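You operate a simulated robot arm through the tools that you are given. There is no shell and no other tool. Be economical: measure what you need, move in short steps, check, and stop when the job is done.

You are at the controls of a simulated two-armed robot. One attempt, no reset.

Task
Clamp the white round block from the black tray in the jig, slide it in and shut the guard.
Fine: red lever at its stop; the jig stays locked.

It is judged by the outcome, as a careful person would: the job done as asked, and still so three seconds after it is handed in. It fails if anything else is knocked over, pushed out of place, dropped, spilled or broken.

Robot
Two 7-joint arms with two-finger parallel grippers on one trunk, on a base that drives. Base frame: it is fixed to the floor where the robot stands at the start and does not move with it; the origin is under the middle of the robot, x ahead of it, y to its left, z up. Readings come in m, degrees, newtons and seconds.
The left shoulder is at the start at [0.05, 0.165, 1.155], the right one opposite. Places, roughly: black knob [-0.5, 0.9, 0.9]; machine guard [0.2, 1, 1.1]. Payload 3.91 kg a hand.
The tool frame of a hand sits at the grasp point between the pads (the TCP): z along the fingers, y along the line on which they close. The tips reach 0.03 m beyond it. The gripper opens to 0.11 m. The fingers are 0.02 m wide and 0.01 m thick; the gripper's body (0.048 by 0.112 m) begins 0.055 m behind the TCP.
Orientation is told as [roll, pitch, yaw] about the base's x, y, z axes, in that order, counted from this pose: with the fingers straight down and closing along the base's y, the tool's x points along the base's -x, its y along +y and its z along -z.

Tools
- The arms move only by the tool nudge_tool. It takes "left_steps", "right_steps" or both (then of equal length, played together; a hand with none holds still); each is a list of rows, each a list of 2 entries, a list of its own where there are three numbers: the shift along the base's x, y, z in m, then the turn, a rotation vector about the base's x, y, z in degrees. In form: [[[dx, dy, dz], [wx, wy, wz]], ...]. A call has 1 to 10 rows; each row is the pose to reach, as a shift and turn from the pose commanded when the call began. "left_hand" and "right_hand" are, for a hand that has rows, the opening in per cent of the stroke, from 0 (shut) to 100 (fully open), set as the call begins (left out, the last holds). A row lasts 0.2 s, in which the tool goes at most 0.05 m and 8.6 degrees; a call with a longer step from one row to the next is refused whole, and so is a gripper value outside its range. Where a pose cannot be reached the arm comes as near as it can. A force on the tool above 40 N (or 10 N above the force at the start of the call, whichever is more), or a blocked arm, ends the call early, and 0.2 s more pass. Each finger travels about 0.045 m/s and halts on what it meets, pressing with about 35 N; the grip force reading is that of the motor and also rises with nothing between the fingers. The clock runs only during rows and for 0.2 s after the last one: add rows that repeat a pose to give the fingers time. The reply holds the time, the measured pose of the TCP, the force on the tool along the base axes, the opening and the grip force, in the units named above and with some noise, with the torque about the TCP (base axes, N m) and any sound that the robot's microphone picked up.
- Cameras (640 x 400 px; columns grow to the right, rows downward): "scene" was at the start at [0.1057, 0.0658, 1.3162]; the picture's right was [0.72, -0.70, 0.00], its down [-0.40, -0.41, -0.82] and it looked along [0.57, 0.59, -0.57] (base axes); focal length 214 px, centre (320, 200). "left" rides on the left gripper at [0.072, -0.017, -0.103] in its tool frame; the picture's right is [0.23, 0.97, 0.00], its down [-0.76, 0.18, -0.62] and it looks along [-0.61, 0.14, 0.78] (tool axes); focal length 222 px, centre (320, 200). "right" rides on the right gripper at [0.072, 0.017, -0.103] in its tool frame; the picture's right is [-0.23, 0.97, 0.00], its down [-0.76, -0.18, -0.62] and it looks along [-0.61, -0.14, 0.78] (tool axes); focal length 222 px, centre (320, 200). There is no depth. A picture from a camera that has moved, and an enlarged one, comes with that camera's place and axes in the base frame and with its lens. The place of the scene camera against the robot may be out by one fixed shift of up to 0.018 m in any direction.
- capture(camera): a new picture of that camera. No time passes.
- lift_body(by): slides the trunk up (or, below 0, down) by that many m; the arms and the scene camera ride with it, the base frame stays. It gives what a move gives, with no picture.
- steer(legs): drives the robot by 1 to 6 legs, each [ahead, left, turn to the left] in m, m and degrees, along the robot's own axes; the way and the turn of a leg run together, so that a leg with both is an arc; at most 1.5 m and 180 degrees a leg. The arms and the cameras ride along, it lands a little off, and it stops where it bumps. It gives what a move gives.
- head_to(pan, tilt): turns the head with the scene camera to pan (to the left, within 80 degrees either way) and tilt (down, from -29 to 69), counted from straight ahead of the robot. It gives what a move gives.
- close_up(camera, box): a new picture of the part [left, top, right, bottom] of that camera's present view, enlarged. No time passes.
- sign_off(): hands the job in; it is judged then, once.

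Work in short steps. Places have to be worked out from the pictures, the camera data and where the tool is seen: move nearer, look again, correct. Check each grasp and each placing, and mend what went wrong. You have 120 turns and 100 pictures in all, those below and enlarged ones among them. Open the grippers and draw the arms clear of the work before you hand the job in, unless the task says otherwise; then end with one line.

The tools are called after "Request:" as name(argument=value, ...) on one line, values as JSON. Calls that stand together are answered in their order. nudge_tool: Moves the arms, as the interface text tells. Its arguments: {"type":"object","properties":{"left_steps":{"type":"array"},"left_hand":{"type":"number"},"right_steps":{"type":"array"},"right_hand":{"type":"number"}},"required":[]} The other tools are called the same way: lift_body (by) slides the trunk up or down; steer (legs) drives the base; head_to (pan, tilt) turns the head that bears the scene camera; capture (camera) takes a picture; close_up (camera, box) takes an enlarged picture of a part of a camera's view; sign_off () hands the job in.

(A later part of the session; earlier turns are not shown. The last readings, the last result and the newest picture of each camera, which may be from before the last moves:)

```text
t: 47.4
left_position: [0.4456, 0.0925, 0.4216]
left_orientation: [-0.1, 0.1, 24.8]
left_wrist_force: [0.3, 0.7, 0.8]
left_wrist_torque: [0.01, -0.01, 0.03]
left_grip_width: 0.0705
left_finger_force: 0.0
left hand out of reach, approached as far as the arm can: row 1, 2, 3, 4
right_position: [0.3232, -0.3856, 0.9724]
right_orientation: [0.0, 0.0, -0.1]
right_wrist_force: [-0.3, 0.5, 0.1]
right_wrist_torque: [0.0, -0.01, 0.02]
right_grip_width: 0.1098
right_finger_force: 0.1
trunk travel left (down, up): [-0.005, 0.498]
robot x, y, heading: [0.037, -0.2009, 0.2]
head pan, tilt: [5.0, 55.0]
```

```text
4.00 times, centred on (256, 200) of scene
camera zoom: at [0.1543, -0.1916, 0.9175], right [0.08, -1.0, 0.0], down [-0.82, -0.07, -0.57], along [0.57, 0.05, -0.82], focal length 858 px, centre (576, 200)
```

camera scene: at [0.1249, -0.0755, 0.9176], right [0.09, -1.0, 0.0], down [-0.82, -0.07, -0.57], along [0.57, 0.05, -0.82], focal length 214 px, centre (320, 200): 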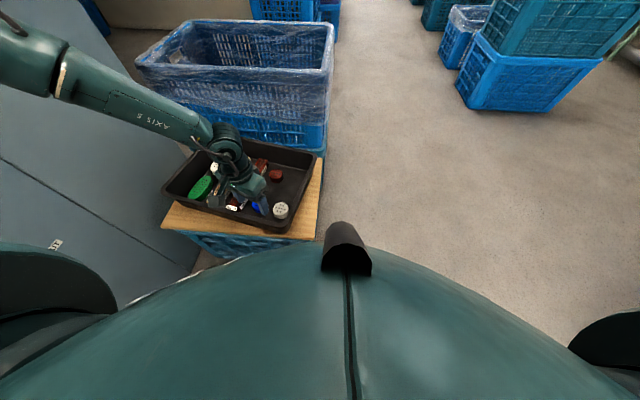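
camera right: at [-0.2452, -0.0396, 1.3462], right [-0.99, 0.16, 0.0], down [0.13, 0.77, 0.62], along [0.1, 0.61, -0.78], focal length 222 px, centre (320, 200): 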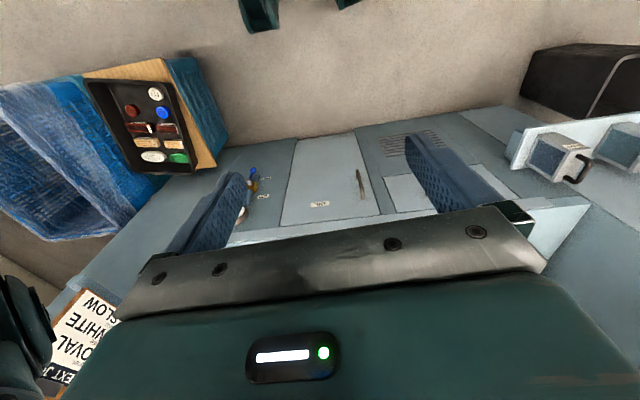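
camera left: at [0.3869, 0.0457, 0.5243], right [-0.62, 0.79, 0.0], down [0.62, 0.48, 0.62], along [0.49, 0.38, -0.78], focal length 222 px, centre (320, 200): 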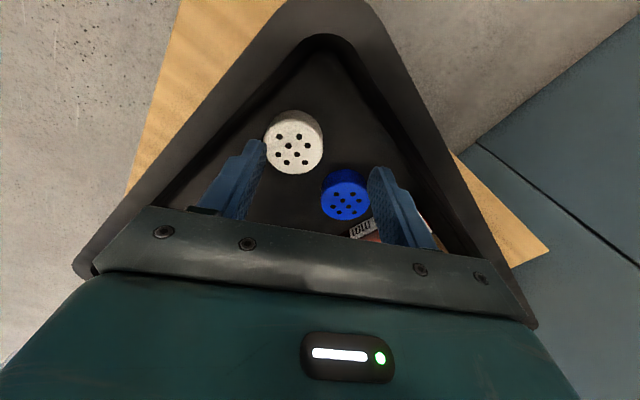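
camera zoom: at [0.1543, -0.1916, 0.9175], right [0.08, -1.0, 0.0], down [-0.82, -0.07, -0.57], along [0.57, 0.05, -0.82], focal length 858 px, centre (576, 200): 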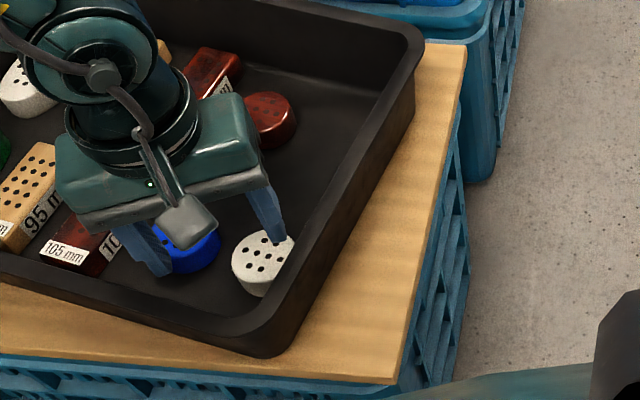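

The limit is an inboard/low limit: the arm wants the target farther to its outer side. I raise and pull the hand in, then move the base closer diagonally with a right turn.

Request:
nudge_tool(left_steps=[[[0, 0, 0.04], [0, 0, 0]], [[-0.02, 0.01, 0.08], [0, 0, 0]], [[-0.05, 0.03, 0.11], [0, 0, 0]], [[-0.09, 0.04, 0.13], [0, 0, 0]], [[-0.13, 0.04, 0.15], [0, 0, 0]]])

Request:
steer(legs=[[0, 0, -25]])

Request:
steer(legs=[[0.06, 0, 0]])

Request:
head_to(pan=30, tilt=60)

Request:
capture(camera="scene")

```text
t: 48.6
left_position: [0.318, 0.1327, 0.5745]
left_orientation: [0.0, 0.1, 24.7]
left_wrist_force: [0.4, -0.3, 0.1]
left_wrist_torque: [-0.04, -0.02, -0.01]
left_grip_width: 0.0706
left_finger_force: 0.1
right_position: [0.3234, -0.386, 0.9717]
right_orientation: [0.1, 0.0, -0.1]
right_wrist_force: [1.0, -0.6, 0.5]
right_wrist_torque: [0.01, 0.01, -0.04]
right_grip_width: 0.1101
right_finger_force: 0.0
trunk travel left (down, up): [-0.005, 0.498]
robot x, y, heading: [0.0384, -0.1989, -0.4]
head pan, tilt: [5.0, 55.0]
```

```text
t: 50.2
left_position: [0.4315, -0.0128, 0.5749]
left_orientation: [-0.1, -0.1, 0.3]
left_wrist_force: [0.1, -0.3, 0.9]
left_wrist_torque: [-0.03, 0.01, 0.0]
left_grip_width: 0.07
left_finger_force: 0.1
right_position: [0.2211, -0.4866, 0.9717]
right_orientation: [0.0, 0.0, -24.6]
right_wrist_force: [0.0, -0.4, 0.2]
right_wrist_torque: [0.02, 0.01, -0.01]
right_grip_width: 0.1099
right_finger_force: 0.1
trunk travel left (down, up): [-0.005, 0.498]
robot x, y, heading: [0.0388, -0.201, -24.6]
head pan, tilt: [5.0, 55.0]
```

```text
t: 51.2
left_position: [0.4858, -0.0397, 0.5753]
left_orientation: [-0.1, 0.0, 0.3]
left_wrist_force: [-0.9, -0.2, 0.1]
left_wrist_torque: [0.02, 0.0, 0.01]
left_grip_width: 0.0704
left_finger_force: 0.0
right_position: [0.2748, -0.5124, 0.9717]
right_orientation: [0.1, 0.0, -24.7]
right_wrist_force: [0.2, 0.1, -0.1]
right_wrist_torque: [0.01, -0.01, 0.0]
right_grip_width: 0.1099
right_finger_force: 0.1
trunk travel left (down, up): [-0.005, 0.498]
robot x, y, heading: [0.0958, -0.2269, -24.6]
head pan, tilt: [5.0, 55.0]
```

```text
t: 52.1
left_position: [0.4865, -0.0391, 0.575]
left_orientation: [0.0, 0.0, 0.3]
left_wrist_force: [-0.1, -0.5, -0.8]
left_wrist_torque: [-0.02, 0.02, 0.0]
left_grip_width: 0.0704
left_finger_force: 0.0
right_position: [0.2757, -0.5133, 0.9729]
right_orientation: [0.0, 0.1, -24.7]
right_wrist_force: [0.0, 0.4, 0.5]
right_wrist_torque: [0.0, -0.02, 0.02]
right_grip_width: 0.1101
right_finger_force: 0.1
trunk travel left (down, up): [-0.005, 0.498]
robot x, y, heading: [0.0913, -0.2253, -24.8]
head pan, tilt: [30.0, 60.0]
```

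```text
66 pictures are left
camera scene: at [0.2008, -0.2289, 0.9115], right [0.09, -1.0, 0.0], down [-0.86, -0.08, -0.5], along [0.5, 0.05, -0.87], focal length 214 px, centre (320, 200)
```

scene: 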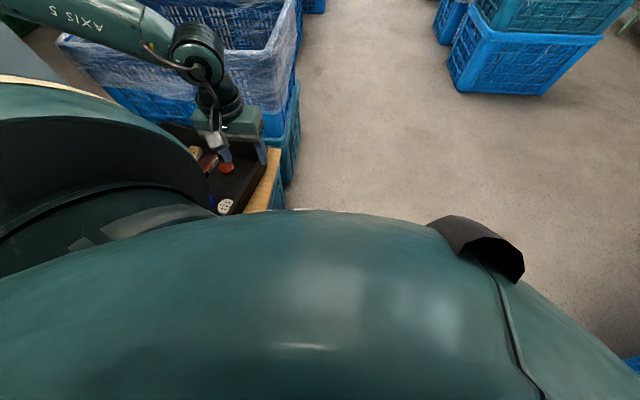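

Now I swing the hand over the block, yaw to ~30°, staying at z≈0.5.

Request:
nudge_tool(left_steps=[[[-0.01, 0.035, 0], [0, 0, 8]], [[-0.02, 0.07, 0], [0, 0, 16]], [[-0.024, 0.1, -0.02], [0, 0, 24]], [[-0.024, 0.115, -0.06], [0, 0, 30]], [[-0.024, 0.115, -0.1], [0, 0, 30]], [[-0.024, 0.115, -0.13], [0, 0, 30]]])

Request:
capture(camera="left")

```text
t: 53.5
left_position: [0.462, 0.078, 0.4431]
left_orientation: [-0.1, -0.1, 30.2]
left_wrist_force: [0.2, 0.0, -0.4]
left_wrist_torque: [-0.03, -0.06, 0.03]
left_grip_width: 0.0703
left_finger_force: 0.2
right_position: [0.2751, -0.5128, 0.9715]
right_orientation: [0.1, -0.1, -24.8]
right_wrist_force: [0.3, -0.2, -0.2]
right_wrist_torque: [0.02, -0.01, -0.03]
right_grip_width: 0.1099
right_finger_force: 0.1
trunk travel left (down, up): [-0.005, 0.498]
robot x, y, heading: [0.0926, -0.2275, -24.6]
head pan, tilt: [30.0, 60.0]
```

```text
65 pictures are left
camera left: at [0.4083, 0.0272, 0.5467], right [-0.69, 0.73, 0.0], down [0.57, 0.54, 0.62], along [0.45, 0.43, -0.78], focal length 222 px, centre (320, 200)
```

left: 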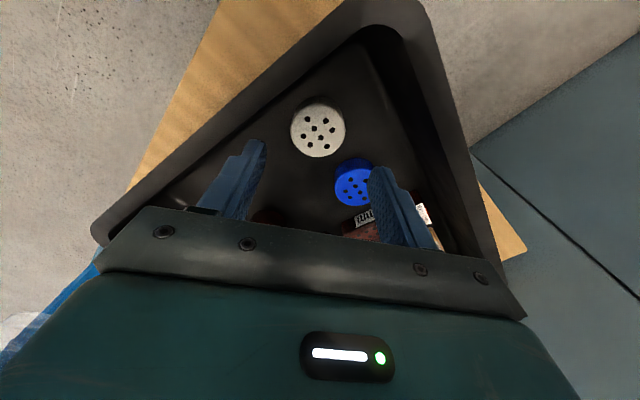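

Centred laterally; the block reads (0.464, 0.080). I descend to z≈0.375.

Request:
nudge_tool(left_steps=[[[0.002, 0.001, -0.025], [0, 0, 0]], [[0.002, 0.001, -0.05], [0, 0, 0]], [[0.002, 0.001, -0.068], [0, 0, 0]]])

Request:
capture(camera="left")

Request:
close_up(camera="scene", box=[160, 90, 320, 220])

```text
t: 54.3
left_position: [0.4638, 0.0777, 0.3757]
left_orientation: [0.1, -0.1, 30.2]
left_wrist_force: [0.5, 1.8, 0.2]
left_wrist_torque: [0.01, -0.02, 0.08]
left_grip_width: 0.0693
left_finger_force: 0.0
right_position: [0.2762, -0.5127, 0.9726]
right_orientation: [0.0, 0.0, -24.8]
right_wrist_force: [-0.6, 0.9, 0.9]
right_wrist_torque: [-0.02, 0.01, 0.03]
right_grip_width: 0.1097
right_finger_force: 0.0
trunk travel left (down, up): [-0.005, 0.498]
robot x, y, heading: [0.0975, -0.2251, -24.7]
head pan, tilt: [30.0, 60.0]
```

```text
64 pictures are left
camera left: at [0.4098, 0.0264, 0.4793], right [-0.69, 0.73, 0.0], down [0.57, 0.54, 0.62], along [0.45, 0.43, -0.78], focal length 222 px, centre (320, 200)
```

left: 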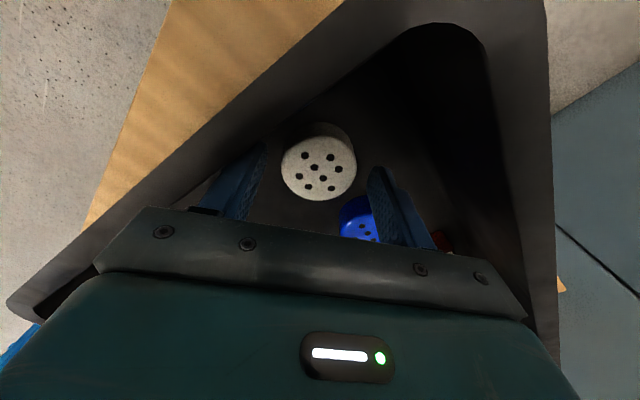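

```text
3.08 times, centred on (240, 155) of scene
camera zoom: at [0.2008, -0.2288, 0.9115], right [0.09, -1.0, 0.0], down [-0.86, -0.08, -0.5], along [0.5, 0.05, -0.87], focal length 660 px, centre (566, 338)
```

zoom: 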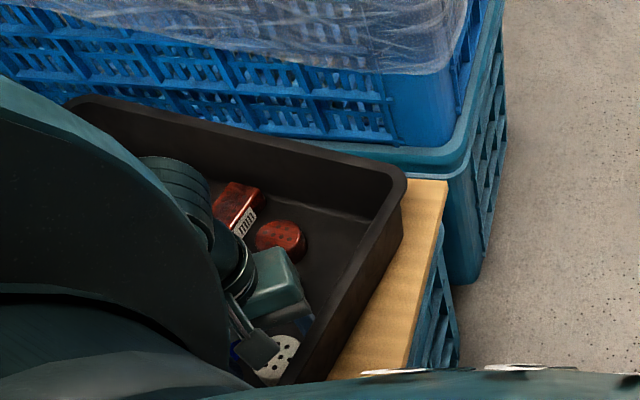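

Tips are about level with the block top. A faint side force appears, so I narrow to ~0.062 and lower 10 mm at a time.

Request:
nudge_tool(left_steps=[[[0.001, 0, 0.004], [0, 0, 0]], [[0.001, 0, 0.004], [0, 0, 0]]], left_hand=56)

Request:
nudge_tool(left_steps=[[[0, 0, -0.008], [0, 0, 0]], [[0, 0, -0.015], [0, 0, 0]]])

Request:
capture(camera="left")

```text
t: 54.9
left_position: [0.4643, 0.0771, 0.3807]
left_orientation: [-0.1, 0.0, 30.3]
left_wrist_force: [0.1, 0.2, 0.0]
left_wrist_torque: [0.01, -0.04, 0.03]
left_grip_width: 0.0614
left_finger_force: 0.2
right_position: [0.2759, -0.5117, 0.9719]
right_orientation: [0.0, 0.0, -24.7]
right_wrist_force: [0.4, 0.4, -0.6]
right_wrist_torque: [-0.01, -0.02, -0.02]
right_grip_width: 0.11
right_finger_force: 0.1
trunk travel left (down, up): [-0.005, 0.498]
robot x, y, heading: [0.0913, -0.2278, -24.7]
head pan, tilt: [30.0, 60.0]
```

```text
t: 55.5
left_position: [0.4636, 0.0774, 0.3649]
left_orientation: [0.0, 0.0, 30.3]
left_wrist_force: [0.1, 0.0, 0.0]
left_wrist_torque: [-0.01, -0.02, -0.02]
left_grip_width: 0.0615
left_finger_force: 0.0
right_position: [0.2744, -0.5122, 0.9719]
right_orientation: [0.0, -0.1, -24.7]
right_wrist_force: [0.1, 0.1, -0.6]
right_wrist_torque: [0.02, -0.01, 0.02]
right_grip_width: 0.1098
right_finger_force: 0.2
trunk travel left (down, up): [-0.005, 0.498]
robot x, y, heading: [0.0914, -0.2248, -24.8]
head pan, tilt: [30.0, 60.0]
```

```text
62 pictures are left
camera left: at [0.4109, 0.026, 0.4688], right [-0.69, 0.73, 0.0], down [0.57, 0.54, 0.62], along [0.45, 0.43, -0.78], focal length 222 px, centre (320, 200)
```

left: 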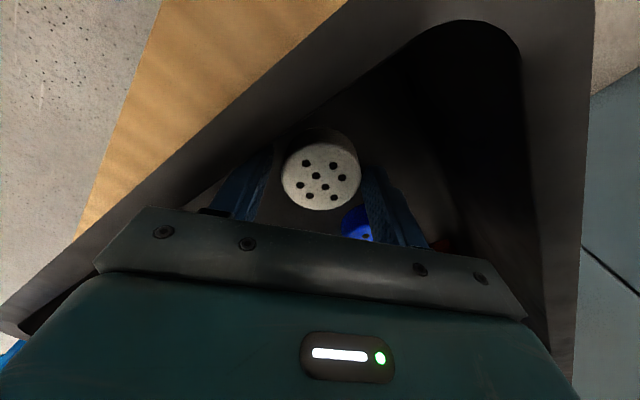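

Forces are clean. I lower another 12 mm and shift 2 mm toward the block's centre.

Request:
nudge_tool(left_steps=[[[-0.001, 0.002, -0.006], [0, 0, 0]], [[-0.001, 0.002, -0.012], [0, 0, 0]]])

Request:
capture(camera="left")

```text
t: 56.1
left_position: [0.4638, 0.0786, 0.36]
left_orientation: [0.0, -0.2, 30.3]
left_wrist_force: [-7.5, 2.0, 30.7]
left_wrist_torque: [-0.23, 0.39, -0.09]
left_grip_width: 0.0619
left_finger_force: 0.3
right_position: [0.2742, -0.5124, 0.972]
right_orientation: [0.1, -0.1, -24.7]
right_wrist_force: [-0.5, -0.8, -0.1]
right_wrist_torque: [0.01, 0.0, -0.02]
right_grip_width: 0.1101
right_finger_force: 0.1
trunk travel left (down, up): [-0.005, 0.498]
robot x, y, heading: [0.0954, -0.2245, -24.6]
head pan, tilt: [30.0, 60.0]
stopped in row 2 (left hand): the force on the tool passed its limit at 51 N (the readings are from after the stop); the commanded pose is now the measured one
```

```text
61 pictures are left
camera left: at [0.41, 0.0276, 0.4632], right [-0.69, 0.73, 0.0], down [0.57, 0.54, 0.63], along [0.46, 0.43, -0.78], focal length 222 px, centre (320, 200)
```

left: 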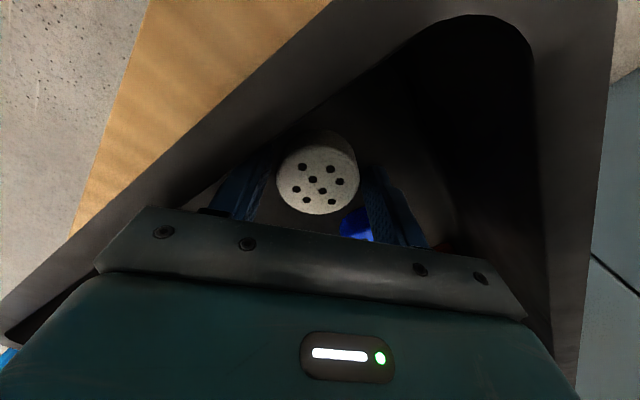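

Contact at TCP z 0.360 — tips are ~20 mm below the block top, enough. I ease up 3 mm and close.

Request:
nudge_tool(left_steps=[[[0, 0, 0.003], [0, 0, 0]], [[0, 0, 0.003], [0, 0, 0]], [[0, 0, 0.003], [0, 0, 0]], [[0, 0, 0.003], [0, 0, 0]]], left_hand=0)

Request:
capture(camera="left")

```text
t: 57.1
left_position: [0.4639, 0.0789, 0.3593]
left_orientation: [0.0, 0.0, 30.4]
left_wrist_force: [0.2, 0.5, 0.1]
left_wrist_torque: [0.02, -0.01, -0.02]
left_grip_width: 0.0488
left_finger_force: 34.9
right_position: [0.2742, -0.5112, 0.9724]
right_orientation: [0.1, -0.1, -24.7]
right_wrist_force: [-0.9, 0.5, -0.7]
right_wrist_torque: [0.0, 0.03, 0.01]
right_grip_width: 0.11
right_finger_force: 0.1
trunk travel left (down, up): [-0.005, 0.498]
robot x, y, heading: [0.0904, -0.2249, -24.5]
head pan, tilt: [30.0, 60.0]
```

```text
60 pictures are left
camera left: at [0.4097, 0.0277, 0.4637], right [-0.69, 0.73, 0.0], down [0.57, 0.54, 0.62], along [0.45, 0.43, -0.78], focal length 222 px, centre (320, 200)
```

left: 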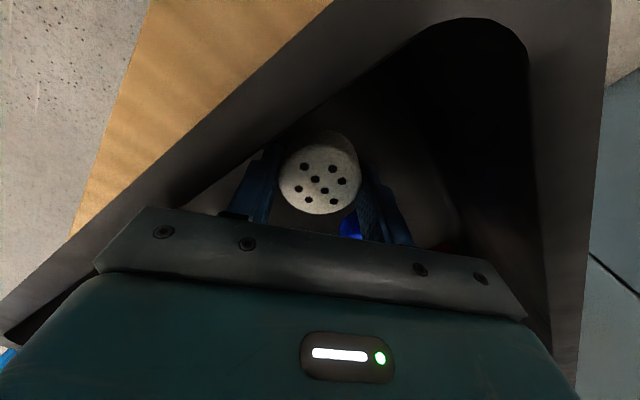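

Gripped at 0.049 width. I lift straight up and check.

Request:
nudge_tool(left_steps=[[[0, 0, 0.02], [0, 0, 0]], [[0, 0, 0.05], [0, 0, 0]], [[0, 0, 0.08], [0, 0, 0]], [[0, 0, 0.12], [0, 0, 0]]])

Request:
capture(camera="left")

```text
t: 58.1
left_position: [0.464, 0.08, 0.4818]
left_orientation: [-0.1, -0.1, 30.2]
left_wrist_force: [0.3, 0.1, -0.3]
left_wrist_torque: [-0.02, 0.01, -0.02]
left_grip_width: 0.0484
left_finger_force: 35.3
right_position: [0.2742, -0.5132, 0.9717]
right_orientation: [0.0, 0.0, -24.7]
right_wrist_force: [-0.3, 0.6, -0.6]
right_wrist_torque: [-0.02, -0.01, 0.02]
right_grip_width: 0.1102
right_finger_force: 0.0
trunk travel left (down, up): [-0.005, 0.498]
robot x, y, heading: [0.0937, -0.2243, -24.7]
head pan, tilt: [30.0, 60.0]
```

```text
59 pictures are left
camera left: at [0.4087, 0.0294, 0.586], right [-0.69, 0.73, 0.0], down [0.57, 0.54, 0.62], along [0.45, 0.43, -0.78], focal length 222 px, centre (320, 200)
```

left: 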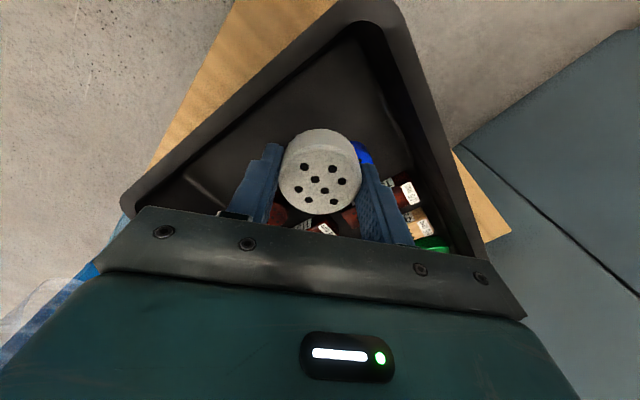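

The block is held. I raise a touch more, back the base away from the tray, then raise the trunk.

Request:
nudge_tool(left_steps=[[[0, 0, 0.04], [0, 0, 0]], [[-0.02, 0.0, 0.07], [0, 0, 0]]])

Request:
steer(legs=[[-0.25, -0.12, 0]])

Request:
lift_body(by=0.42)

Request:
head_to(pan=45, tilt=40)

Request:
capture(camera="scene")

```text
t: 58.7
left_position: [0.4456, 0.0785, 0.5541]
left_orientation: [0.0, 0.0, 30.2]
left_wrist_force: [0.1, -0.7, -0.2]
left_wrist_torque: [0.0, 0.0, -0.02]
left_grip_width: 0.0488
left_finger_force: 35.0
right_position: [0.2756, -0.5127, 0.9722]
right_orientation: [-0.1, 0.0, -24.8]
right_wrist_force: [0.0, 0.8, -0.3]
right_wrist_torque: [-0.06, 0.04, -0.01]
right_grip_width: 0.11
right_finger_force: 0.0
trunk travel left (down, up): [-0.005, 0.498]
robot x, y, heading: [0.0933, -0.2254, -24.7]
head pan, tilt: [30.0, 60.0]
```

```text
t: 60.6
left_position: [0.1762, 0.074, 0.5548]
left_orientation: [-0.1, 0.1, 30.5]
left_wrist_force: [-0.3, 0.2, -0.4]
left_wrist_torque: [-0.03, 0.0, -0.01]
left_grip_width: 0.0486
left_finger_force: 35.5
right_position: [0.008, -0.5191, 0.9705]
right_orientation: [0.0, 0.1, -24.5]
right_wrist_force: [-0.3, 0.2, 0.7]
right_wrist_torque: [0.0, -0.01, 0.0]
right_grip_width: 0.11
right_finger_force: 0.1
trunk travel left (down, up): [-0.005, 0.498]
robot x, y, heading: [-0.174, -0.2331, -24.7]
head pan, tilt: [30.0, 60.0]
```

```text
refused: 0.42 is not a number from -0.4 to 0.4
```

```text
t: 61.5
left_position: [0.1756, 0.0741, 0.5548]
left_orientation: [-0.1, -0.1, 30.5]
left_wrist_force: [0.6, -0.1, -1.5]
left_wrist_torque: [-0.03, -0.04, 0.0]
left_grip_width: 0.0488
left_finger_force: 35.0
right_position: [0.01, -0.5175, 0.9718]
right_orientation: [0.0, -0.1, -24.5]
right_wrist_force: [-0.7, -0.4, 0.5]
right_wrist_torque: [0.02, 0.01, 0.02]
right_grip_width: 0.1102
right_finger_force: 0.1
trunk travel left (down, up): [-0.005, 0.498]
robot x, y, heading: [-0.1772, -0.2296, -24.7]
head pan, tilt: [45.0, 40.0]
```

```text
58 pictures are left
camera scene: at [-0.054, -0.2117, 0.9381], right [0.35, -0.94, 0.0], down [-0.6, -0.23, -0.77], along [0.72, 0.27, -0.64], focal length 214 px, centre (320, 200)
```

scene: 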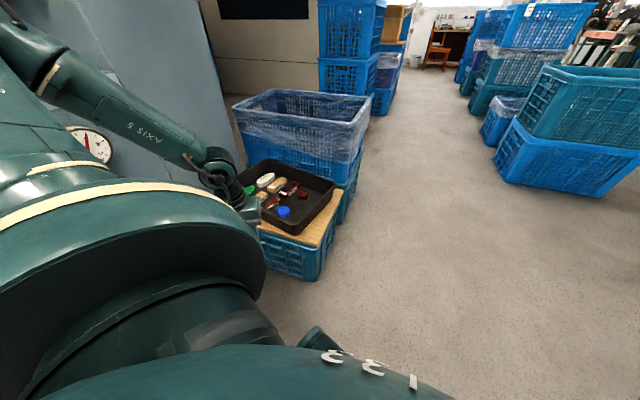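

I raise the trunk 0.4 m, then turn left to heading 30° so the left shoulder faces the bench.

Request:
lift_body(by=0.4)

Request:
nudge_tool(left_steps=[[[-0.02, -0.02, 0.04], [0, 0, 0]], [[-0.04, -0.03, 0.08], [0, 0, 0]], [[-0.06, -0.04, 0.12], [0, 0, 0]]])

Request:
steer(legs=[[0, 0, 55]])

Request:
head_to(pan=65, tilt=35)

Request:
capture(camera="scene")

```text
t: 65.3
left_position: [0.1766, 0.0736, 0.9545]
left_orientation: [0.1, 0.0, 30.5]
left_wrist_force: [0.0, 0.2, 0.1]
left_wrist_torque: [0.01, 0.02, 0.0]
left_grip_width: 0.0487
left_finger_force: 34.9
right_position: [0.0088, -0.5187, 1.3724]
right_orientation: [-0.1, -0.1, -24.5]
right_wrist_force: [0.0, -0.9, 0.2]
right_wrist_torque: [0.02, 0.02, -0.05]
right_grip_width: 0.1101
right_finger_force: 0.1
trunk travel left (down, up): [-0.405, 0.098]
robot x, y, heading: [-0.176, -0.2315, -24.6]
head pan, tilt: [45.0, 40.0]
```

```text
t: 66.1
left_position: [0.1437, 0.055, 1.092]
left_orientation: [-0.1, 0.0, 30.3]
left_wrist_force: [0.5, -0.1, -0.2]
left_wrist_torque: [-0.04, 0.0, 0.03]
left_grip_width: 0.0488
left_finger_force: 34.7
left hand out of reach, approached as far as the arm can: row 1, 2, 3
right_position: [0.0072, -0.5181, 1.3726]
right_orientation: [0.1, -0.1, -24.5]
right_wrist_force: [0.5, 0.2, -0.3]
right_wrist_torque: [-0.01, 0.0, 0.01]
right_grip_width: 0.1099
right_finger_force: 0.2
trunk travel left (down, up): [-0.405, 0.098]
robot x, y, heading: [-0.1761, -0.2297, -24.4]
head pan, tilt: [45.0, 40.0]
```

```text
t: 68.9
left_position: [-0.2129, 0.1975, 1.0903]
left_orientation: [0.0, 0.0, 83.7]
left_wrist_force: [0.2, -0.7, -0.3]
left_wrist_torque: [-0.02, 0.04, 0.01]
left_grip_width: 0.0486
left_finger_force: 34.6
right_position: [0.1637, -0.2563, 1.3709]
right_orientation: [0.0, 0.0, 28.8]
right_wrist_force: [-0.6, -0.4, 0.2]
right_wrist_torque: [-0.01, -0.02, -0.01]
right_grip_width: 0.1098
right_finger_force: 0.1
trunk travel left (down, up): [-0.405, 0.098]
robot x, y, heading: [-0.1754, -0.2306, 28.8]
head pan, tilt: [45.0, 40.0]
```

```text
t: 69.7
left_position: [-0.2129, 0.1969, 1.0903]
left_orientation: [-0.1, 0.1, 83.8]
left_wrist_force: [0.6, -0.6, 0.4]
left_wrist_torque: [-0.01, 0.02, 0.02]
left_grip_width: 0.0488
left_finger_force: 34.8
right_position: [0.1642, -0.2561, 1.3715]
right_orientation: [0.0, 0.0, 28.8]
right_wrist_force: [-0.5, -0.2, -0.3]
right_wrist_torque: [0.01, 0.0, -0.01]
right_grip_width: 0.11
right_finger_force: 0.1
trunk travel left (down, up): [-0.405, 0.098]
robot x, y, heading: [-0.1765, -0.2303, 29.1]
head pan, tilt: [65.0, 35.0]
```

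```text
57 pictures are left
camera scene: at [-0.1404, -0.1272, 1.3457], right [1.0, 0.07, 0.0], down [0.04, -0.57, -0.82], along [-0.05, 0.82, -0.57], focal length 214 px, centre (320, 200)
```

scene: 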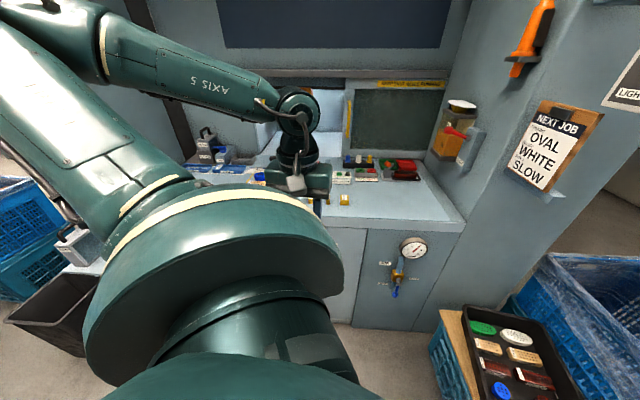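

I test how far the arm extends toward the bench in the free space before it (down to z 1.0, y≈0.47).

Request:
nudge_tool(left_steps=[[[0, 0.04, -0.02], [0, 0, 0]], [[0, 0.08, -0.04], [0, 0, 0]], [[0, 0.12, -0.06], [0, 0, 0]], [[0, 0.16, -0.09], [0, 0, 0]], [[0, 0.2, -0.09], [0, 0, 0]], [[0, 0.24, -0.09], [0, 0, 0]], [[0, 0.28, -0.09], [0, 0, 0]]])

```text
t: 71.3
left_position: [-0.2131, 0.4784, 0.9991]
left_orientation: [-0.1, 0.0, 83.7]
left_wrist_force: [0.0, 0.0, -0.6]
left_wrist_torque: [-0.01, 0.01, 0.04]
left_grip_width: 0.0488
left_finger_force: 34.3
right_position: [0.164, -0.2544, 1.3709]
right_orientation: [0.0, 0.0, 28.9]
right_wrist_force: [0.2, -0.2, 0.0]
right_wrist_torque: [-0.02, 0.02, 0.0]
right_grip_width: 0.1095
right_finger_force: 0.1
trunk travel left (down, up): [-0.405, 0.098]
robot x, y, heading: [-0.1774, -0.2329, 28.8]
head pan, tilt: [65.0, 35.0]
```

Reach of 0.54 from the shoulder works. I probe further at z 1.0 (well above bench items).

Request:
nudge_tool(left_steps=[[[0, 0.04, 0], [0, 0, 0]], [[0, 0.08, 0], [0, 0, 0]], [[0, 0.12, 0], [0, 0, 0]]])

Request:
capture(camera="left")

Request:
capture(camera="scene")

```text
t: 72.1
left_position: [-0.2064, 0.591, 0.9931]
left_orientation: [0.1, 0.9, 82.8]
left_wrist_force: [1.1, 0.1, 0.9]
left_wrist_torque: [-0.03, 0.04, 0.0]
left_grip_width: 0.0485
left_finger_force: 35.0
left hand out of reach, approached as far as the arm can: row 3
right_position: [0.1664, -0.2553, 1.3733]
right_orientation: [0.0, 0.0, 28.8]
right_wrist_force: [-0.1, 0.9, -0.1]
right_wrist_torque: [-0.01, 0.01, 0.01]
right_grip_width: 0.1098
right_finger_force: 0.0
trunk travel left (down, up): [-0.405, 0.098]
robot x, y, heading: [-0.1747, -0.2332, 28.8]
head pan, tilt: [65.0, 35.0]
```

```text
56 pictures are left
camera left: at [-0.1987, 0.5181, 1.099], right [-0.99, -0.1, 0.01], down [-0.08, 0.79, 0.61], along [-0.07, 0.61, -0.79], focal length 222 px, centre (320, 200)
```

left: 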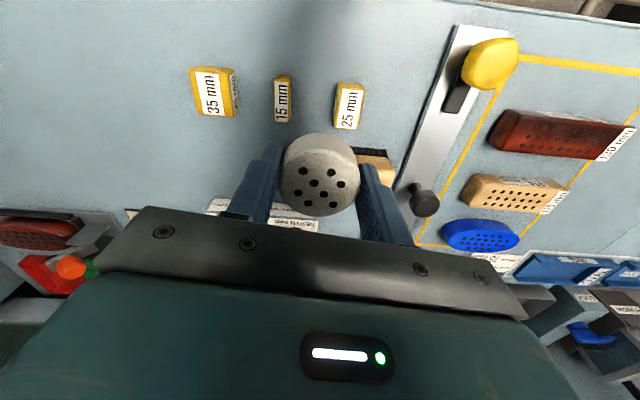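

```text
55 pictures are left
camera scene: at [-0.1396, -0.1266, 1.3459], right [1.0, 0.07, 0.0], down [0.04, -0.57, -0.82], along [-0.06, 0.82, -0.57], focal length 214 px, centre (320, 200)
```

scene: 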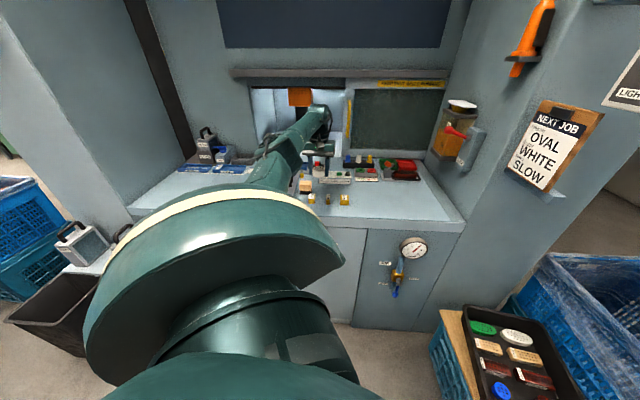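

Max reach is ~0.64 m from the shoulder. I retract the hand, then drive nearer (to about x −0.28, y 0.07).

Request:
nudge_tool(left_steps=[[[0, -0.04, 0.02], [0, 0, 0]], [[0, -0.08, 0.04], [0, 0, 0]], [[0, -0.12, 0.06], [0, 0, 0]], [[0, -0.16, 0.06], [0, 0, 0]], [[0, -0.19, 0.06], [0, 0, 0]]])

Request:
steer(legs=[[0.057, 0.311, 0]])

Request:
capture(camera="scene")

Request:
capture(camera="left")

```text
t: 73.3
left_position: [-0.2127, 0.4053, 1.0636]
left_orientation: [0.0, 0.1, 83.8]
left_wrist_force: [0.1, -0.6, -0.3]
left_wrist_torque: [-0.02, 0.01, 0.0]
left_grip_width: 0.0486
left_finger_force: 35.1
right_position: [0.1639, -0.2563, 1.3721]
right_orientation: [0.0, 0.0, 28.8]
right_wrist_force: [0.1, 0.6, 0.4]
right_wrist_torque: [0.0, -0.02, -0.05]
right_grip_width: 0.11
right_finger_force: 0.0
trunk travel left (down, up): [-0.405, 0.098]
robot x, y, heading: [-0.1772, -0.227, 28.9]
head pan, tilt: [65.0, 35.0]
```

```text
t: 76.6
left_position: [-0.3107, 0.7086, 1.0637]
left_orientation: [0.0, 0.0, 83.9]
left_wrist_force: [0.4, -0.6, -0.9]
left_wrist_torque: [0.01, 0.0, 0.03]
left_grip_width: 0.049
left_finger_force: 35.0
right_position: [0.0639, 0.0455, 1.3719]
right_orientation: [0.0, 0.0, 28.7]
right_wrist_force: [-0.2, 0.0, -0.2]
right_wrist_torque: [0.0, 0.0, -0.02]
right_grip_width: 0.1099
right_finger_force: 0.1
trunk travel left (down, up): [-0.405, 0.098]
robot x, y, heading: [-0.2703, 0.0731, 28.5]
head pan, tilt: [65.0, 35.0]
```

```text
54 pictures are left
camera scene: at [-0.2401, 0.1745, 1.3457], right [1.0, 0.07, 0.0], down [0.04, -0.57, -0.82], along [-0.05, 0.82, -0.57], focal length 214 px, centre (320, 200)
```

scene: 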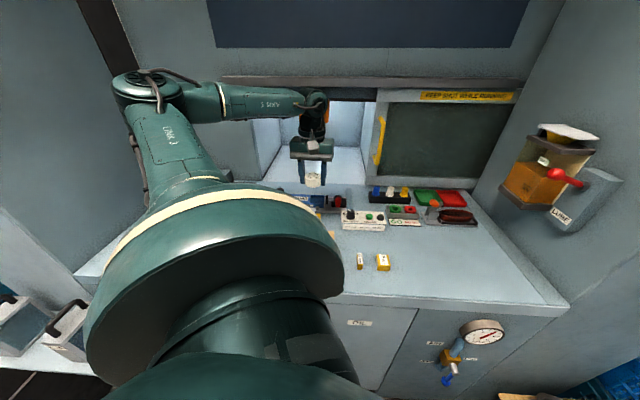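

```text
53 pictures are left
camera left: at [-0.3021, 0.6352, 1.1669], right [-0.99, -0.12, 0.0], down [-0.09, 0.78, 0.62], along [-0.07, 0.62, -0.78], focal length 222 px, centre (320, 200)
```

left: 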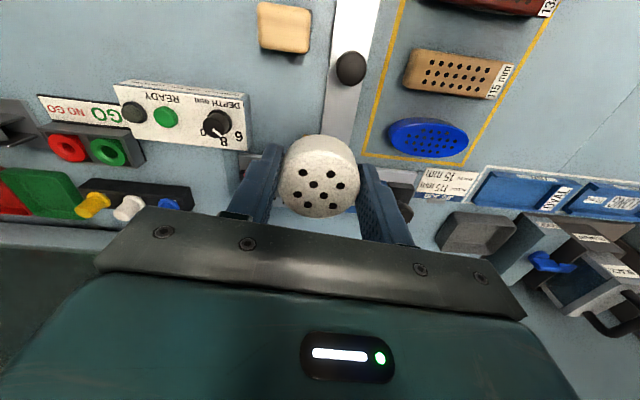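

I move the hand 0.17 m to the right so its camera can see the jig past the fingers, and take pictures.

Request:
nudge_tool(left_steps=[[[0.045, -0.01, 0], [0, 0, 0]], [[0.09, -0.02, 0], [0, 0, 0]], [[0.13, -0.03, 0], [0, 0, 0]], [[0.17, -0.03, 0], [0, 0, 0]]])

Request:
close_up(camera="left", box=[380, 80, 640, 280])

Request:
close_up(camera="scene", box=[240, 150, 400, 250])

```text
t: 77.6
left_position: [-0.1418, 0.6776, 1.066]
left_orientation: [0.1, 0.0, 83.9]
left_wrist_force: [0.1, -0.1, -0.9]
left_wrist_torque: [0.01, 0.02, -0.02]
left_grip_width: 0.0487
left_finger_force: 35.0
right_position: [0.0659, 0.0453, 1.3715]
right_orientation: [0.1, 0.0, 28.8]
right_wrist_force: [-0.2, 0.6, 0.6]
right_wrist_torque: [-0.01, 0.03, 0.01]
right_grip_width: 0.11
right_finger_force: 0.0
trunk travel left (down, up): [-0.405, 0.098]
robot x, y, heading: [-0.2761, 0.0693, 28.9]
head pan, tilt: [65.0, 35.0]
```

```text
2.00 times, centred on (510, 180) of left
camera zoom: at [-0.1316, 0.6044, 1.1685], right [-0.99, -0.12, 0.0], down [-0.09, 0.78, 0.62], along [-0.08, 0.62, -0.78], focal length 444 px, centre (-60, 240)
```

zoom: 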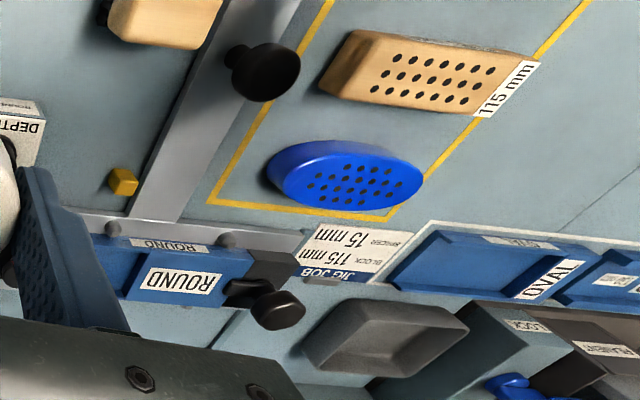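

```text
4.00 times, centred on (320, 200) of scene
camera zoom: at [-0.2393, 0.1739, 1.3458], right [1.0, 0.07, 0.0], down [0.04, -0.57, -0.82], along [-0.05, 0.82, -0.57], focal length 858 px, centre (320, 200)
```

zoom: 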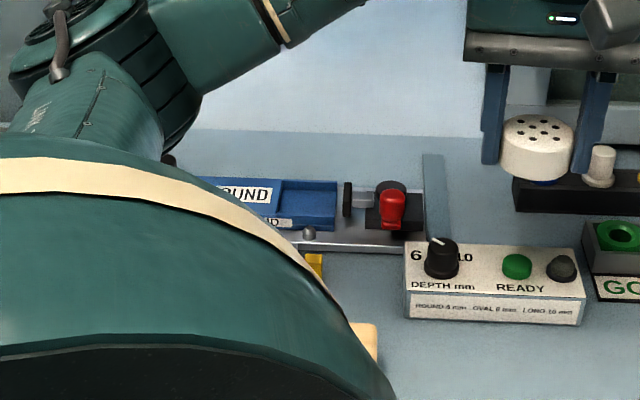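

Using the held block I find the scene camera is shifted ~+0.017 in x; with that correction the two views agree: pocket's left step is at about x −0.334, y 0.824, z 0.89. I zoom in harder on the pocket and lever.

Request:
close_up(camera="scene", box=[288, 182, 352, 222])

Request:
close_up(camera="left", box=[380, 150, 508, 230])

```text
10.00 times, centred on (320, 202) of scene
camera zoom: at [-0.2393, 0.1739, 1.3458], right [1.0, 0.07, 0.0], down [0.04, -0.57, -0.82], along [-0.05, 0.82, -0.57], focal length 2145 px, centre (320, 180)
```

zoom: 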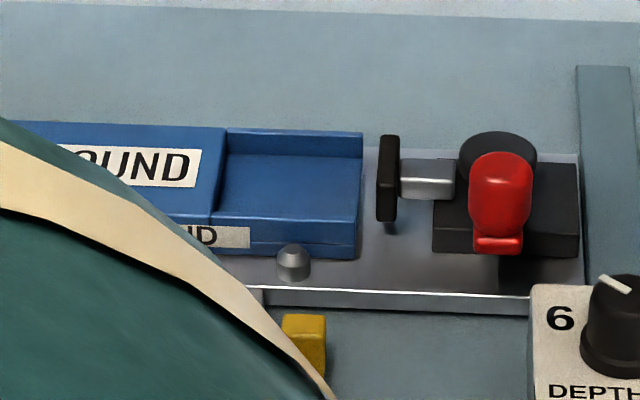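

```text
5.00 times, centred on (444, 190) of left
camera zoom: at [-0.1316, 0.6044, 1.1685], right [-0.99, -0.12, 0.0], down [-0.09, 0.78, 0.62], along [-0.08, 0.62, -0.78], focal length 1111 px, centre (-300, 250)
```

zoom: 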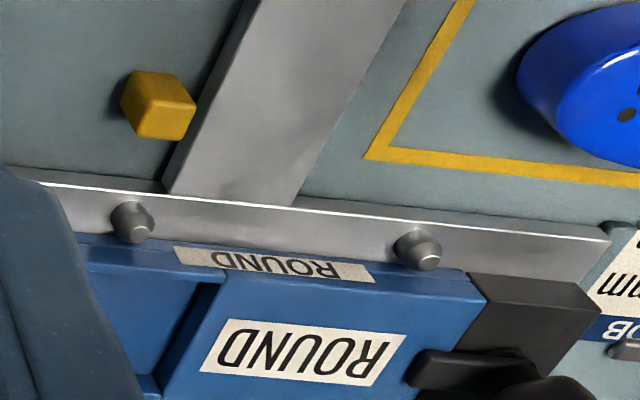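

The pocket is open at front/right with a ~10 mm step at left and back wall: pocket x[−0.335,−0.282], y[0.819,0.860], floor z≈0.88. My grip is too low for those walls, so I'll set the block on a free bench spot (0.0, 0.63), and re-grip it higher with yaw ~40°.

Request:
nudge_tool(left_steps=[[[0.04, -0.01, -0.01], [0, 0, -8]], [[0.08, -0.02, -0.02], [0, 0, -16]], [[0.115, -0.035, -0.04], [0, 0, -24]], [[0.14, -0.045, -0.07], [0, 0, -32]], [[0.14, -0.045, -0.1], [0, 0, -40]], [[0.14, -0.045, -0.13], [0, 0, -44]]])

Request:
capture(camera="left")

Request:
capture(camera="scene")

```text
t: 79.0
left_position: [-0.002, 0.6336, 0.9327]
left_orientation: [0.0, 0.1, 39.7]
left_wrist_force: [0.8, 0.1, -0.2]
left_wrist_torque: [0.0, -0.02, -0.03]
left_grip_width: 0.0485
left_finger_force: 35.6
right_position: [0.0655, 0.0457, 1.3708]
right_orientation: [0.0, 0.0, 28.8]
right_wrist_force: [0.3, -0.6, -0.6]
right_wrist_torque: [0.01, 0.02, 0.0]
right_grip_width: 0.11
right_finger_force: 0.2
trunk travel left (down, up): [-0.405, 0.098]
robot x, y, heading: [-0.274, 0.0703, 28.6]
head pan, tilt: [65.0, 35.0]
```

```text
48 pictures are left
camera left: at [-0.0469, 0.5746, 1.0377], right [-0.8, 0.6, 0.0], down [0.47, 0.62, 0.62], along [0.38, 0.5, -0.78], focal length 222 px, centre (320, 200)
```

left: 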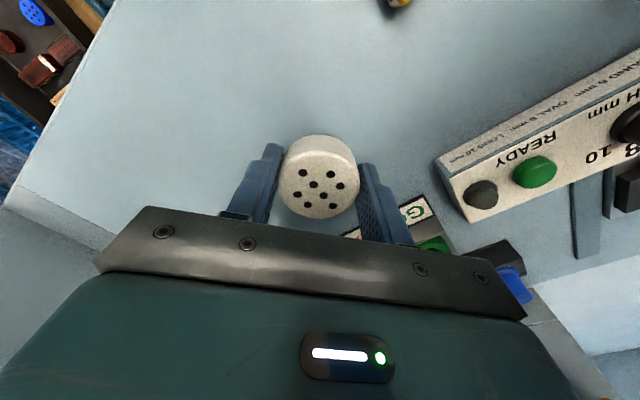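

```text
47 pictures are left
camera scene: at [-0.2399, 0.1745, 1.3458], right [1.0, 0.07, 0.0], down [0.04, -0.57, -0.82], along [-0.05, 0.82, -0.57], focal length 214 px, centre (320, 200)
```

scene: 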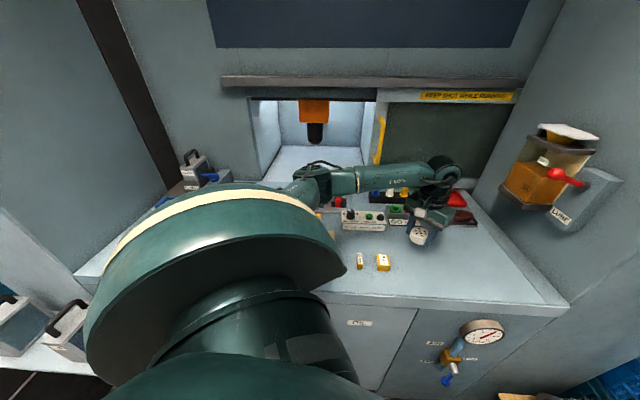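

The spot is free. I lower gently to feel the bench.

Request:
nudge_tool(left_steps=[[[0, 0, -0.012], [0, 0, 0]], [[0, 0, -0.022], [0, 0, 0]], [[0, 0, -0.03], [0, 0, 0]]])

Request:
nudge_tool(left_steps=[[[0, 0, -0.003], [0, 0, 0]], [[0, 0, -0.006], [0, 0, 0]], [[0, 0, -0.009], [0, 0, 0]], [[0, 0, -0.012], [0, 0, 0]], [[0, 0, -0.015], [0, 0, 0]], [[0, 0, -0.018], [0, 0, 0]]])

```text
t: 79.8
left_position: [-0.003, 0.6332, 0.9042]
left_orientation: [0.1, 0.0, 39.7]
left_wrist_force: [-0.8, -0.7, -0.2]
left_wrist_torque: [0.01, 0.0, -0.01]
left_grip_width: 0.0487
left_finger_force: 35.5
right_position: [0.0645, 0.0465, 1.3717]
right_orientation: [0.0, 0.0, 28.7]
right_wrist_force: [0.8, 0.3, -0.1]
right_wrist_torque: [0.01, 0.05, 0.01]
right_grip_width: 0.1097
right_finger_force: 0.0
trunk travel left (down, up): [-0.405, 0.098]
robot x, y, heading: [-0.2762, 0.0689, 28.8]
head pan, tilt: [65.0, 35.0]
```

```text
t: 81.2
left_position: [-0.0016, 0.6328, 0.8854]
left_orientation: [0.0, 0.0, 39.8]
left_wrist_force: [0.3, 0.5, -1.3]
left_wrist_torque: [-0.05, -0.02, 0.0]
left_grip_width: 0.0486
left_finger_force: 35.0
right_position: [0.0645, 0.044, 1.3719]
right_orientation: [0.0, -0.1, 28.9]
right_wrist_force: [0.1, 0.2, -0.3]
right_wrist_torque: [0.01, 0.0, 0.03]
right_grip_width: 0.1099
right_finger_force: 0.1
trunk travel left (down, up): [-0.405, 0.098]
robot x, y, heading: [-0.2761, 0.0682, 28.9]
head pan, tilt: [65.0, 35.0]
```

Still no contact at TCP z 0.885; continuing slowly.

Request:
nudge_tool(left_steps=[[[0, 0, -0.003], [0, 0, 0]], [[0, 0, -0.006], [0, 0, 0]], [[0, 0, -0.009], [0, 0, 0]], [[0, 0, -0.012], [0, 0, 0]], [[0, 0, -0.015], [0, 0, 0]], [[0, 0, -0.018], [0, 0, 0]]])

```text
t: 82.4
left_position: [0.0002, 0.6344, 0.8809]
left_orientation: [-0.2, -0.5, 39.9]
left_wrist_force: [-7.5, -6.5, 19.4]
left_wrist_torque: [0.1, 0.74, 0.28]
left_grip_width: 0.0486
left_finger_force: 35.5
right_position: [0.0639, 0.0429, 1.3717]
right_orientation: [0.2, -0.1, 28.9]
right_wrist_force: [-0.3, 0.2, 0.2]
right_wrist_torque: [-0.01, 0.05, 0.01]
right_grip_width: 0.1101
right_finger_force: 0.0
trunk travel left (down, up): [-0.405, 0.098]
robot x, y, heading: [-0.2757, 0.0736, 28.9]
head pan, tilt: [65.0, 35.0]
stopped in row 5 (left hand): the force on the tool passed its limit at 44 N (the readings are from after the stop); the commanded pose is now the measured one
```

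Contact: the block rests on the bench (TCP 0.881). I open to 0.07, raise 10 mm, and re-grip.

Request:
nudge_tool(left_steps=[[[0, 0, 0.001], [0, 0, 0]], [[0, 0, 0.001], [0, 0, 0]], [[0, 0, 0.006], [0, 0, 0]], [[0, 0, 0.011], [0, 0, 0]], [[0, 0, 0.011], [0, 0, 0]]], left_hand=60)

Request:
nudge_tool(left_steps=[[[0, 0, 0], [0, 0, 0]], [[0, 0, 0], [0, 0, 0]], [[0, 0, 0], [0, 0, 0]], [[0, 0, 0], [0, 0, 0]]], left_hand=0)

Request:
capture(camera="left")

Request:
close_up(camera="scene", box=[380, 200, 460, 250])

```text
t: 83.6
left_position: [-0.0012, 0.6381, 0.8864]
left_orientation: [0.0, -0.3, 39.9]
left_wrist_force: [0.0, -0.8, -0.4]
left_wrist_torque: [0.0, -0.02, 0.01]
left_grip_width: 0.0659
left_finger_force: 0.0
right_position: [0.0653, 0.0471, 1.3705]
right_orientation: [0.0, -0.1, 28.9]
right_wrist_force: [0.0, -0.3, -0.5]
right_wrist_torque: [0.01, -0.01, 0.0]
right_grip_width: 0.11
right_finger_force: 0.1
trunk travel left (down, up): [-0.405, 0.098]
robot x, y, heading: [-0.2756, 0.0667, 28.5]
head pan, tilt: [65.0, 35.0]
```

```text
t: 84.6
left_position: [-0.0004, 0.6365, 0.8875]
left_orientation: [-0.1, -0.4, 39.9]
left_wrist_force: [-0.3, 0.1, 0.2]
left_wrist_torque: [-0.02, -0.03, 0.03]
left_grip_width: 0.0486
left_finger_force: 34.9
right_position: [0.0649, 0.0464, 1.3713]
right_orientation: [0.1, 0.1, 28.9]
right_wrist_force: [-0.3, 1.0, -0.4]
right_wrist_torque: [0.0, 0.01, -0.02]
right_grip_width: 0.1101
right_finger_force: 0.0
trunk travel left (down, up): [-0.405, 0.098]
robot x, y, heading: [-0.2744, 0.0687, 29.1]
head pan, tilt: [65.0, 35.0]
```

```text
46 pictures are left
camera left: at [-0.0457, 0.577, 0.9903], right [-0.8, 0.6, 0.0], down [0.47, 0.62, 0.63], along [0.38, 0.5, -0.78], focal length 222 px, centre (320, 200)
```

left: 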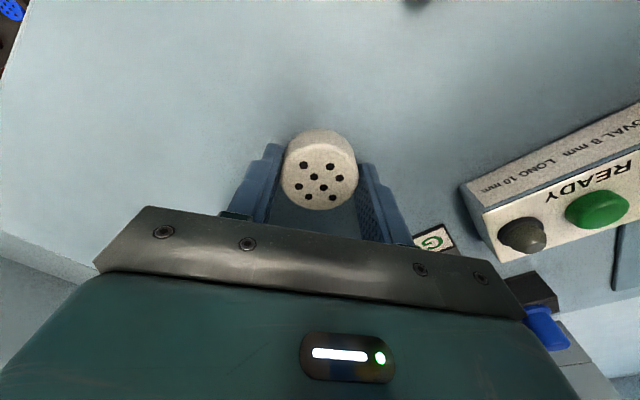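

```text
8.00 times, centred on (420, 225) of scene
camera zoom: at [-0.2403, 0.1743, 1.3458], right [1.0, 0.07, 0.0], down [0.04, -0.57, -0.82], along [-0.06, 0.82, -0.57], focal length 1716 px, centre (-480, 0)
```

zoom: 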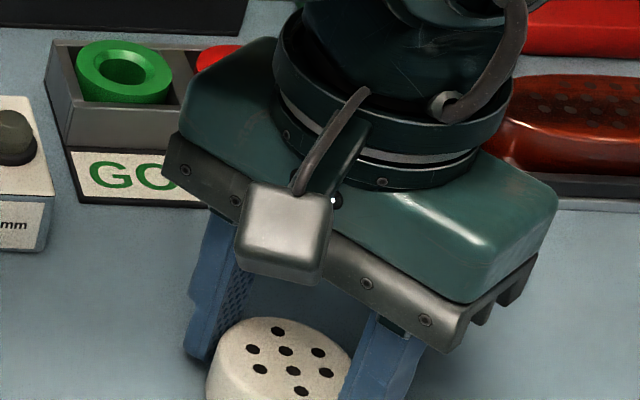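

Only ~6 mm gained; I repeat with 6 mm more for clearance over the walls.

Request:
nudge_tool(left_steps=[[[0, 0, 0.0], [0, 0, 0]], [[0, 0, 0.0], [0, 0, 0]], [[0, 0, 0.007], [0, 0, 0]], [[0, 0, 0.007], [0, 0, 0]]], left_hand=56)

Request:
nudge_tool(left_steps=[[[0, 0, 0], [0, 0, 0]], [[0, 0, 0], [0, 0, 0]], [[0, 0, 0], [0, 0, 0]], [[0, 0, 0], [0, 0, 0]]], left_hand=0)

Request:
nudge_tool(left_steps=[[[0, 0, 0.03], [0, 0, 0]], [[0, 0, 0.07], [0, 0, 0]], [[0, 0, 0.11], [0, 0, 0]]])

Request:
close_up(camera="scene", box=[380, 180, 460, 230])

```text
t: 85.6
left_position: [0.0, 0.6364, 0.8936]
left_orientation: [-0.2, -0.4, 39.7]
left_wrist_force: [-0.1, 0.5, -0.2]
left_wrist_torque: [0.01, 0.01, 0.01]
left_grip_width: 0.0616
left_finger_force: 0.1
right_position: [0.0645, 0.0465, 1.3716]
right_orientation: [0.0, 0.0, 28.9]
right_wrist_force: [-0.3, -0.2, -0.2]
right_wrist_torque: [0.01, -0.01, -0.02]
right_grip_width: 0.11
right_finger_force: 0.0
trunk travel left (down, up): [-0.405, 0.098]
robot x, y, heading: [-0.2739, 0.0701, 29.0]
head pan, tilt: [65.0, 35.0]
```

```text
t: 86.6
left_position: [0.0002, 0.6352, 0.8938]
left_orientation: [-0.1, -0.4, 39.8]
left_wrist_force: [1.2, -0.4, 1.2]
left_wrist_torque: [-0.03, -0.01, -0.02]
left_grip_width: 0.0484
left_finger_force: 35.3
right_position: [0.0648, 0.0455, 1.3713]
right_orientation: [0.0, -0.1, 28.9]
right_wrist_force: [-0.6, -0.5, -0.6]
right_wrist_torque: [-0.02, 0.0, 0.02]
right_grip_width: 0.1098
right_finger_force: 0.1
trunk travel left (down, up): [-0.405, 0.098]
robot x, y, heading: [-0.2739, 0.0711, 28.7]
head pan, tilt: [65.0, 35.0]
```

```text
t: 87.4
left_position: [-0.0026, 0.6355, 1.0057]
left_orientation: [0.0, -0.3, 39.9]
left_wrist_force: [-0.1, 0.0, 0.1]
left_wrist_torque: [0.02, 0.0, 0.01]
left_grip_width: 0.0483
left_finger_force: 34.8
right_position: [0.0649, 0.0457, 1.3718]
right_orientation: [-0.1, 0.0, 28.9]
right_wrist_force: [-0.2, -0.8, 0.4]
right_wrist_torque: [-0.03, 0.02, 0.02]
right_grip_width: 0.1099
right_finger_force: 0.0
trunk travel left (down, up): [-0.405, 0.098]
robot x, y, heading: [-0.2729, 0.0725, 28.7]
head pan, tilt: [65.0, 35.0]
```

```text
8.00 times, centred on (420, 205) of scene
camera zoom: at [-0.2404, 0.174, 1.3457], right [1.0, 0.07, 0.0], down [0.04, -0.57, -0.82], along [-0.06, 0.82, -0.57], focal length 1716 px, centre (-480, 160)
```

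zoom: 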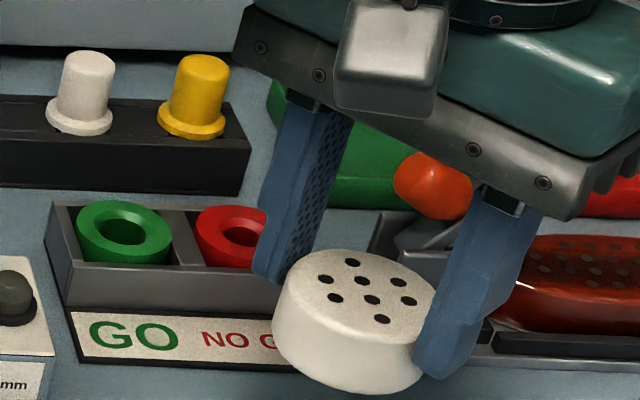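

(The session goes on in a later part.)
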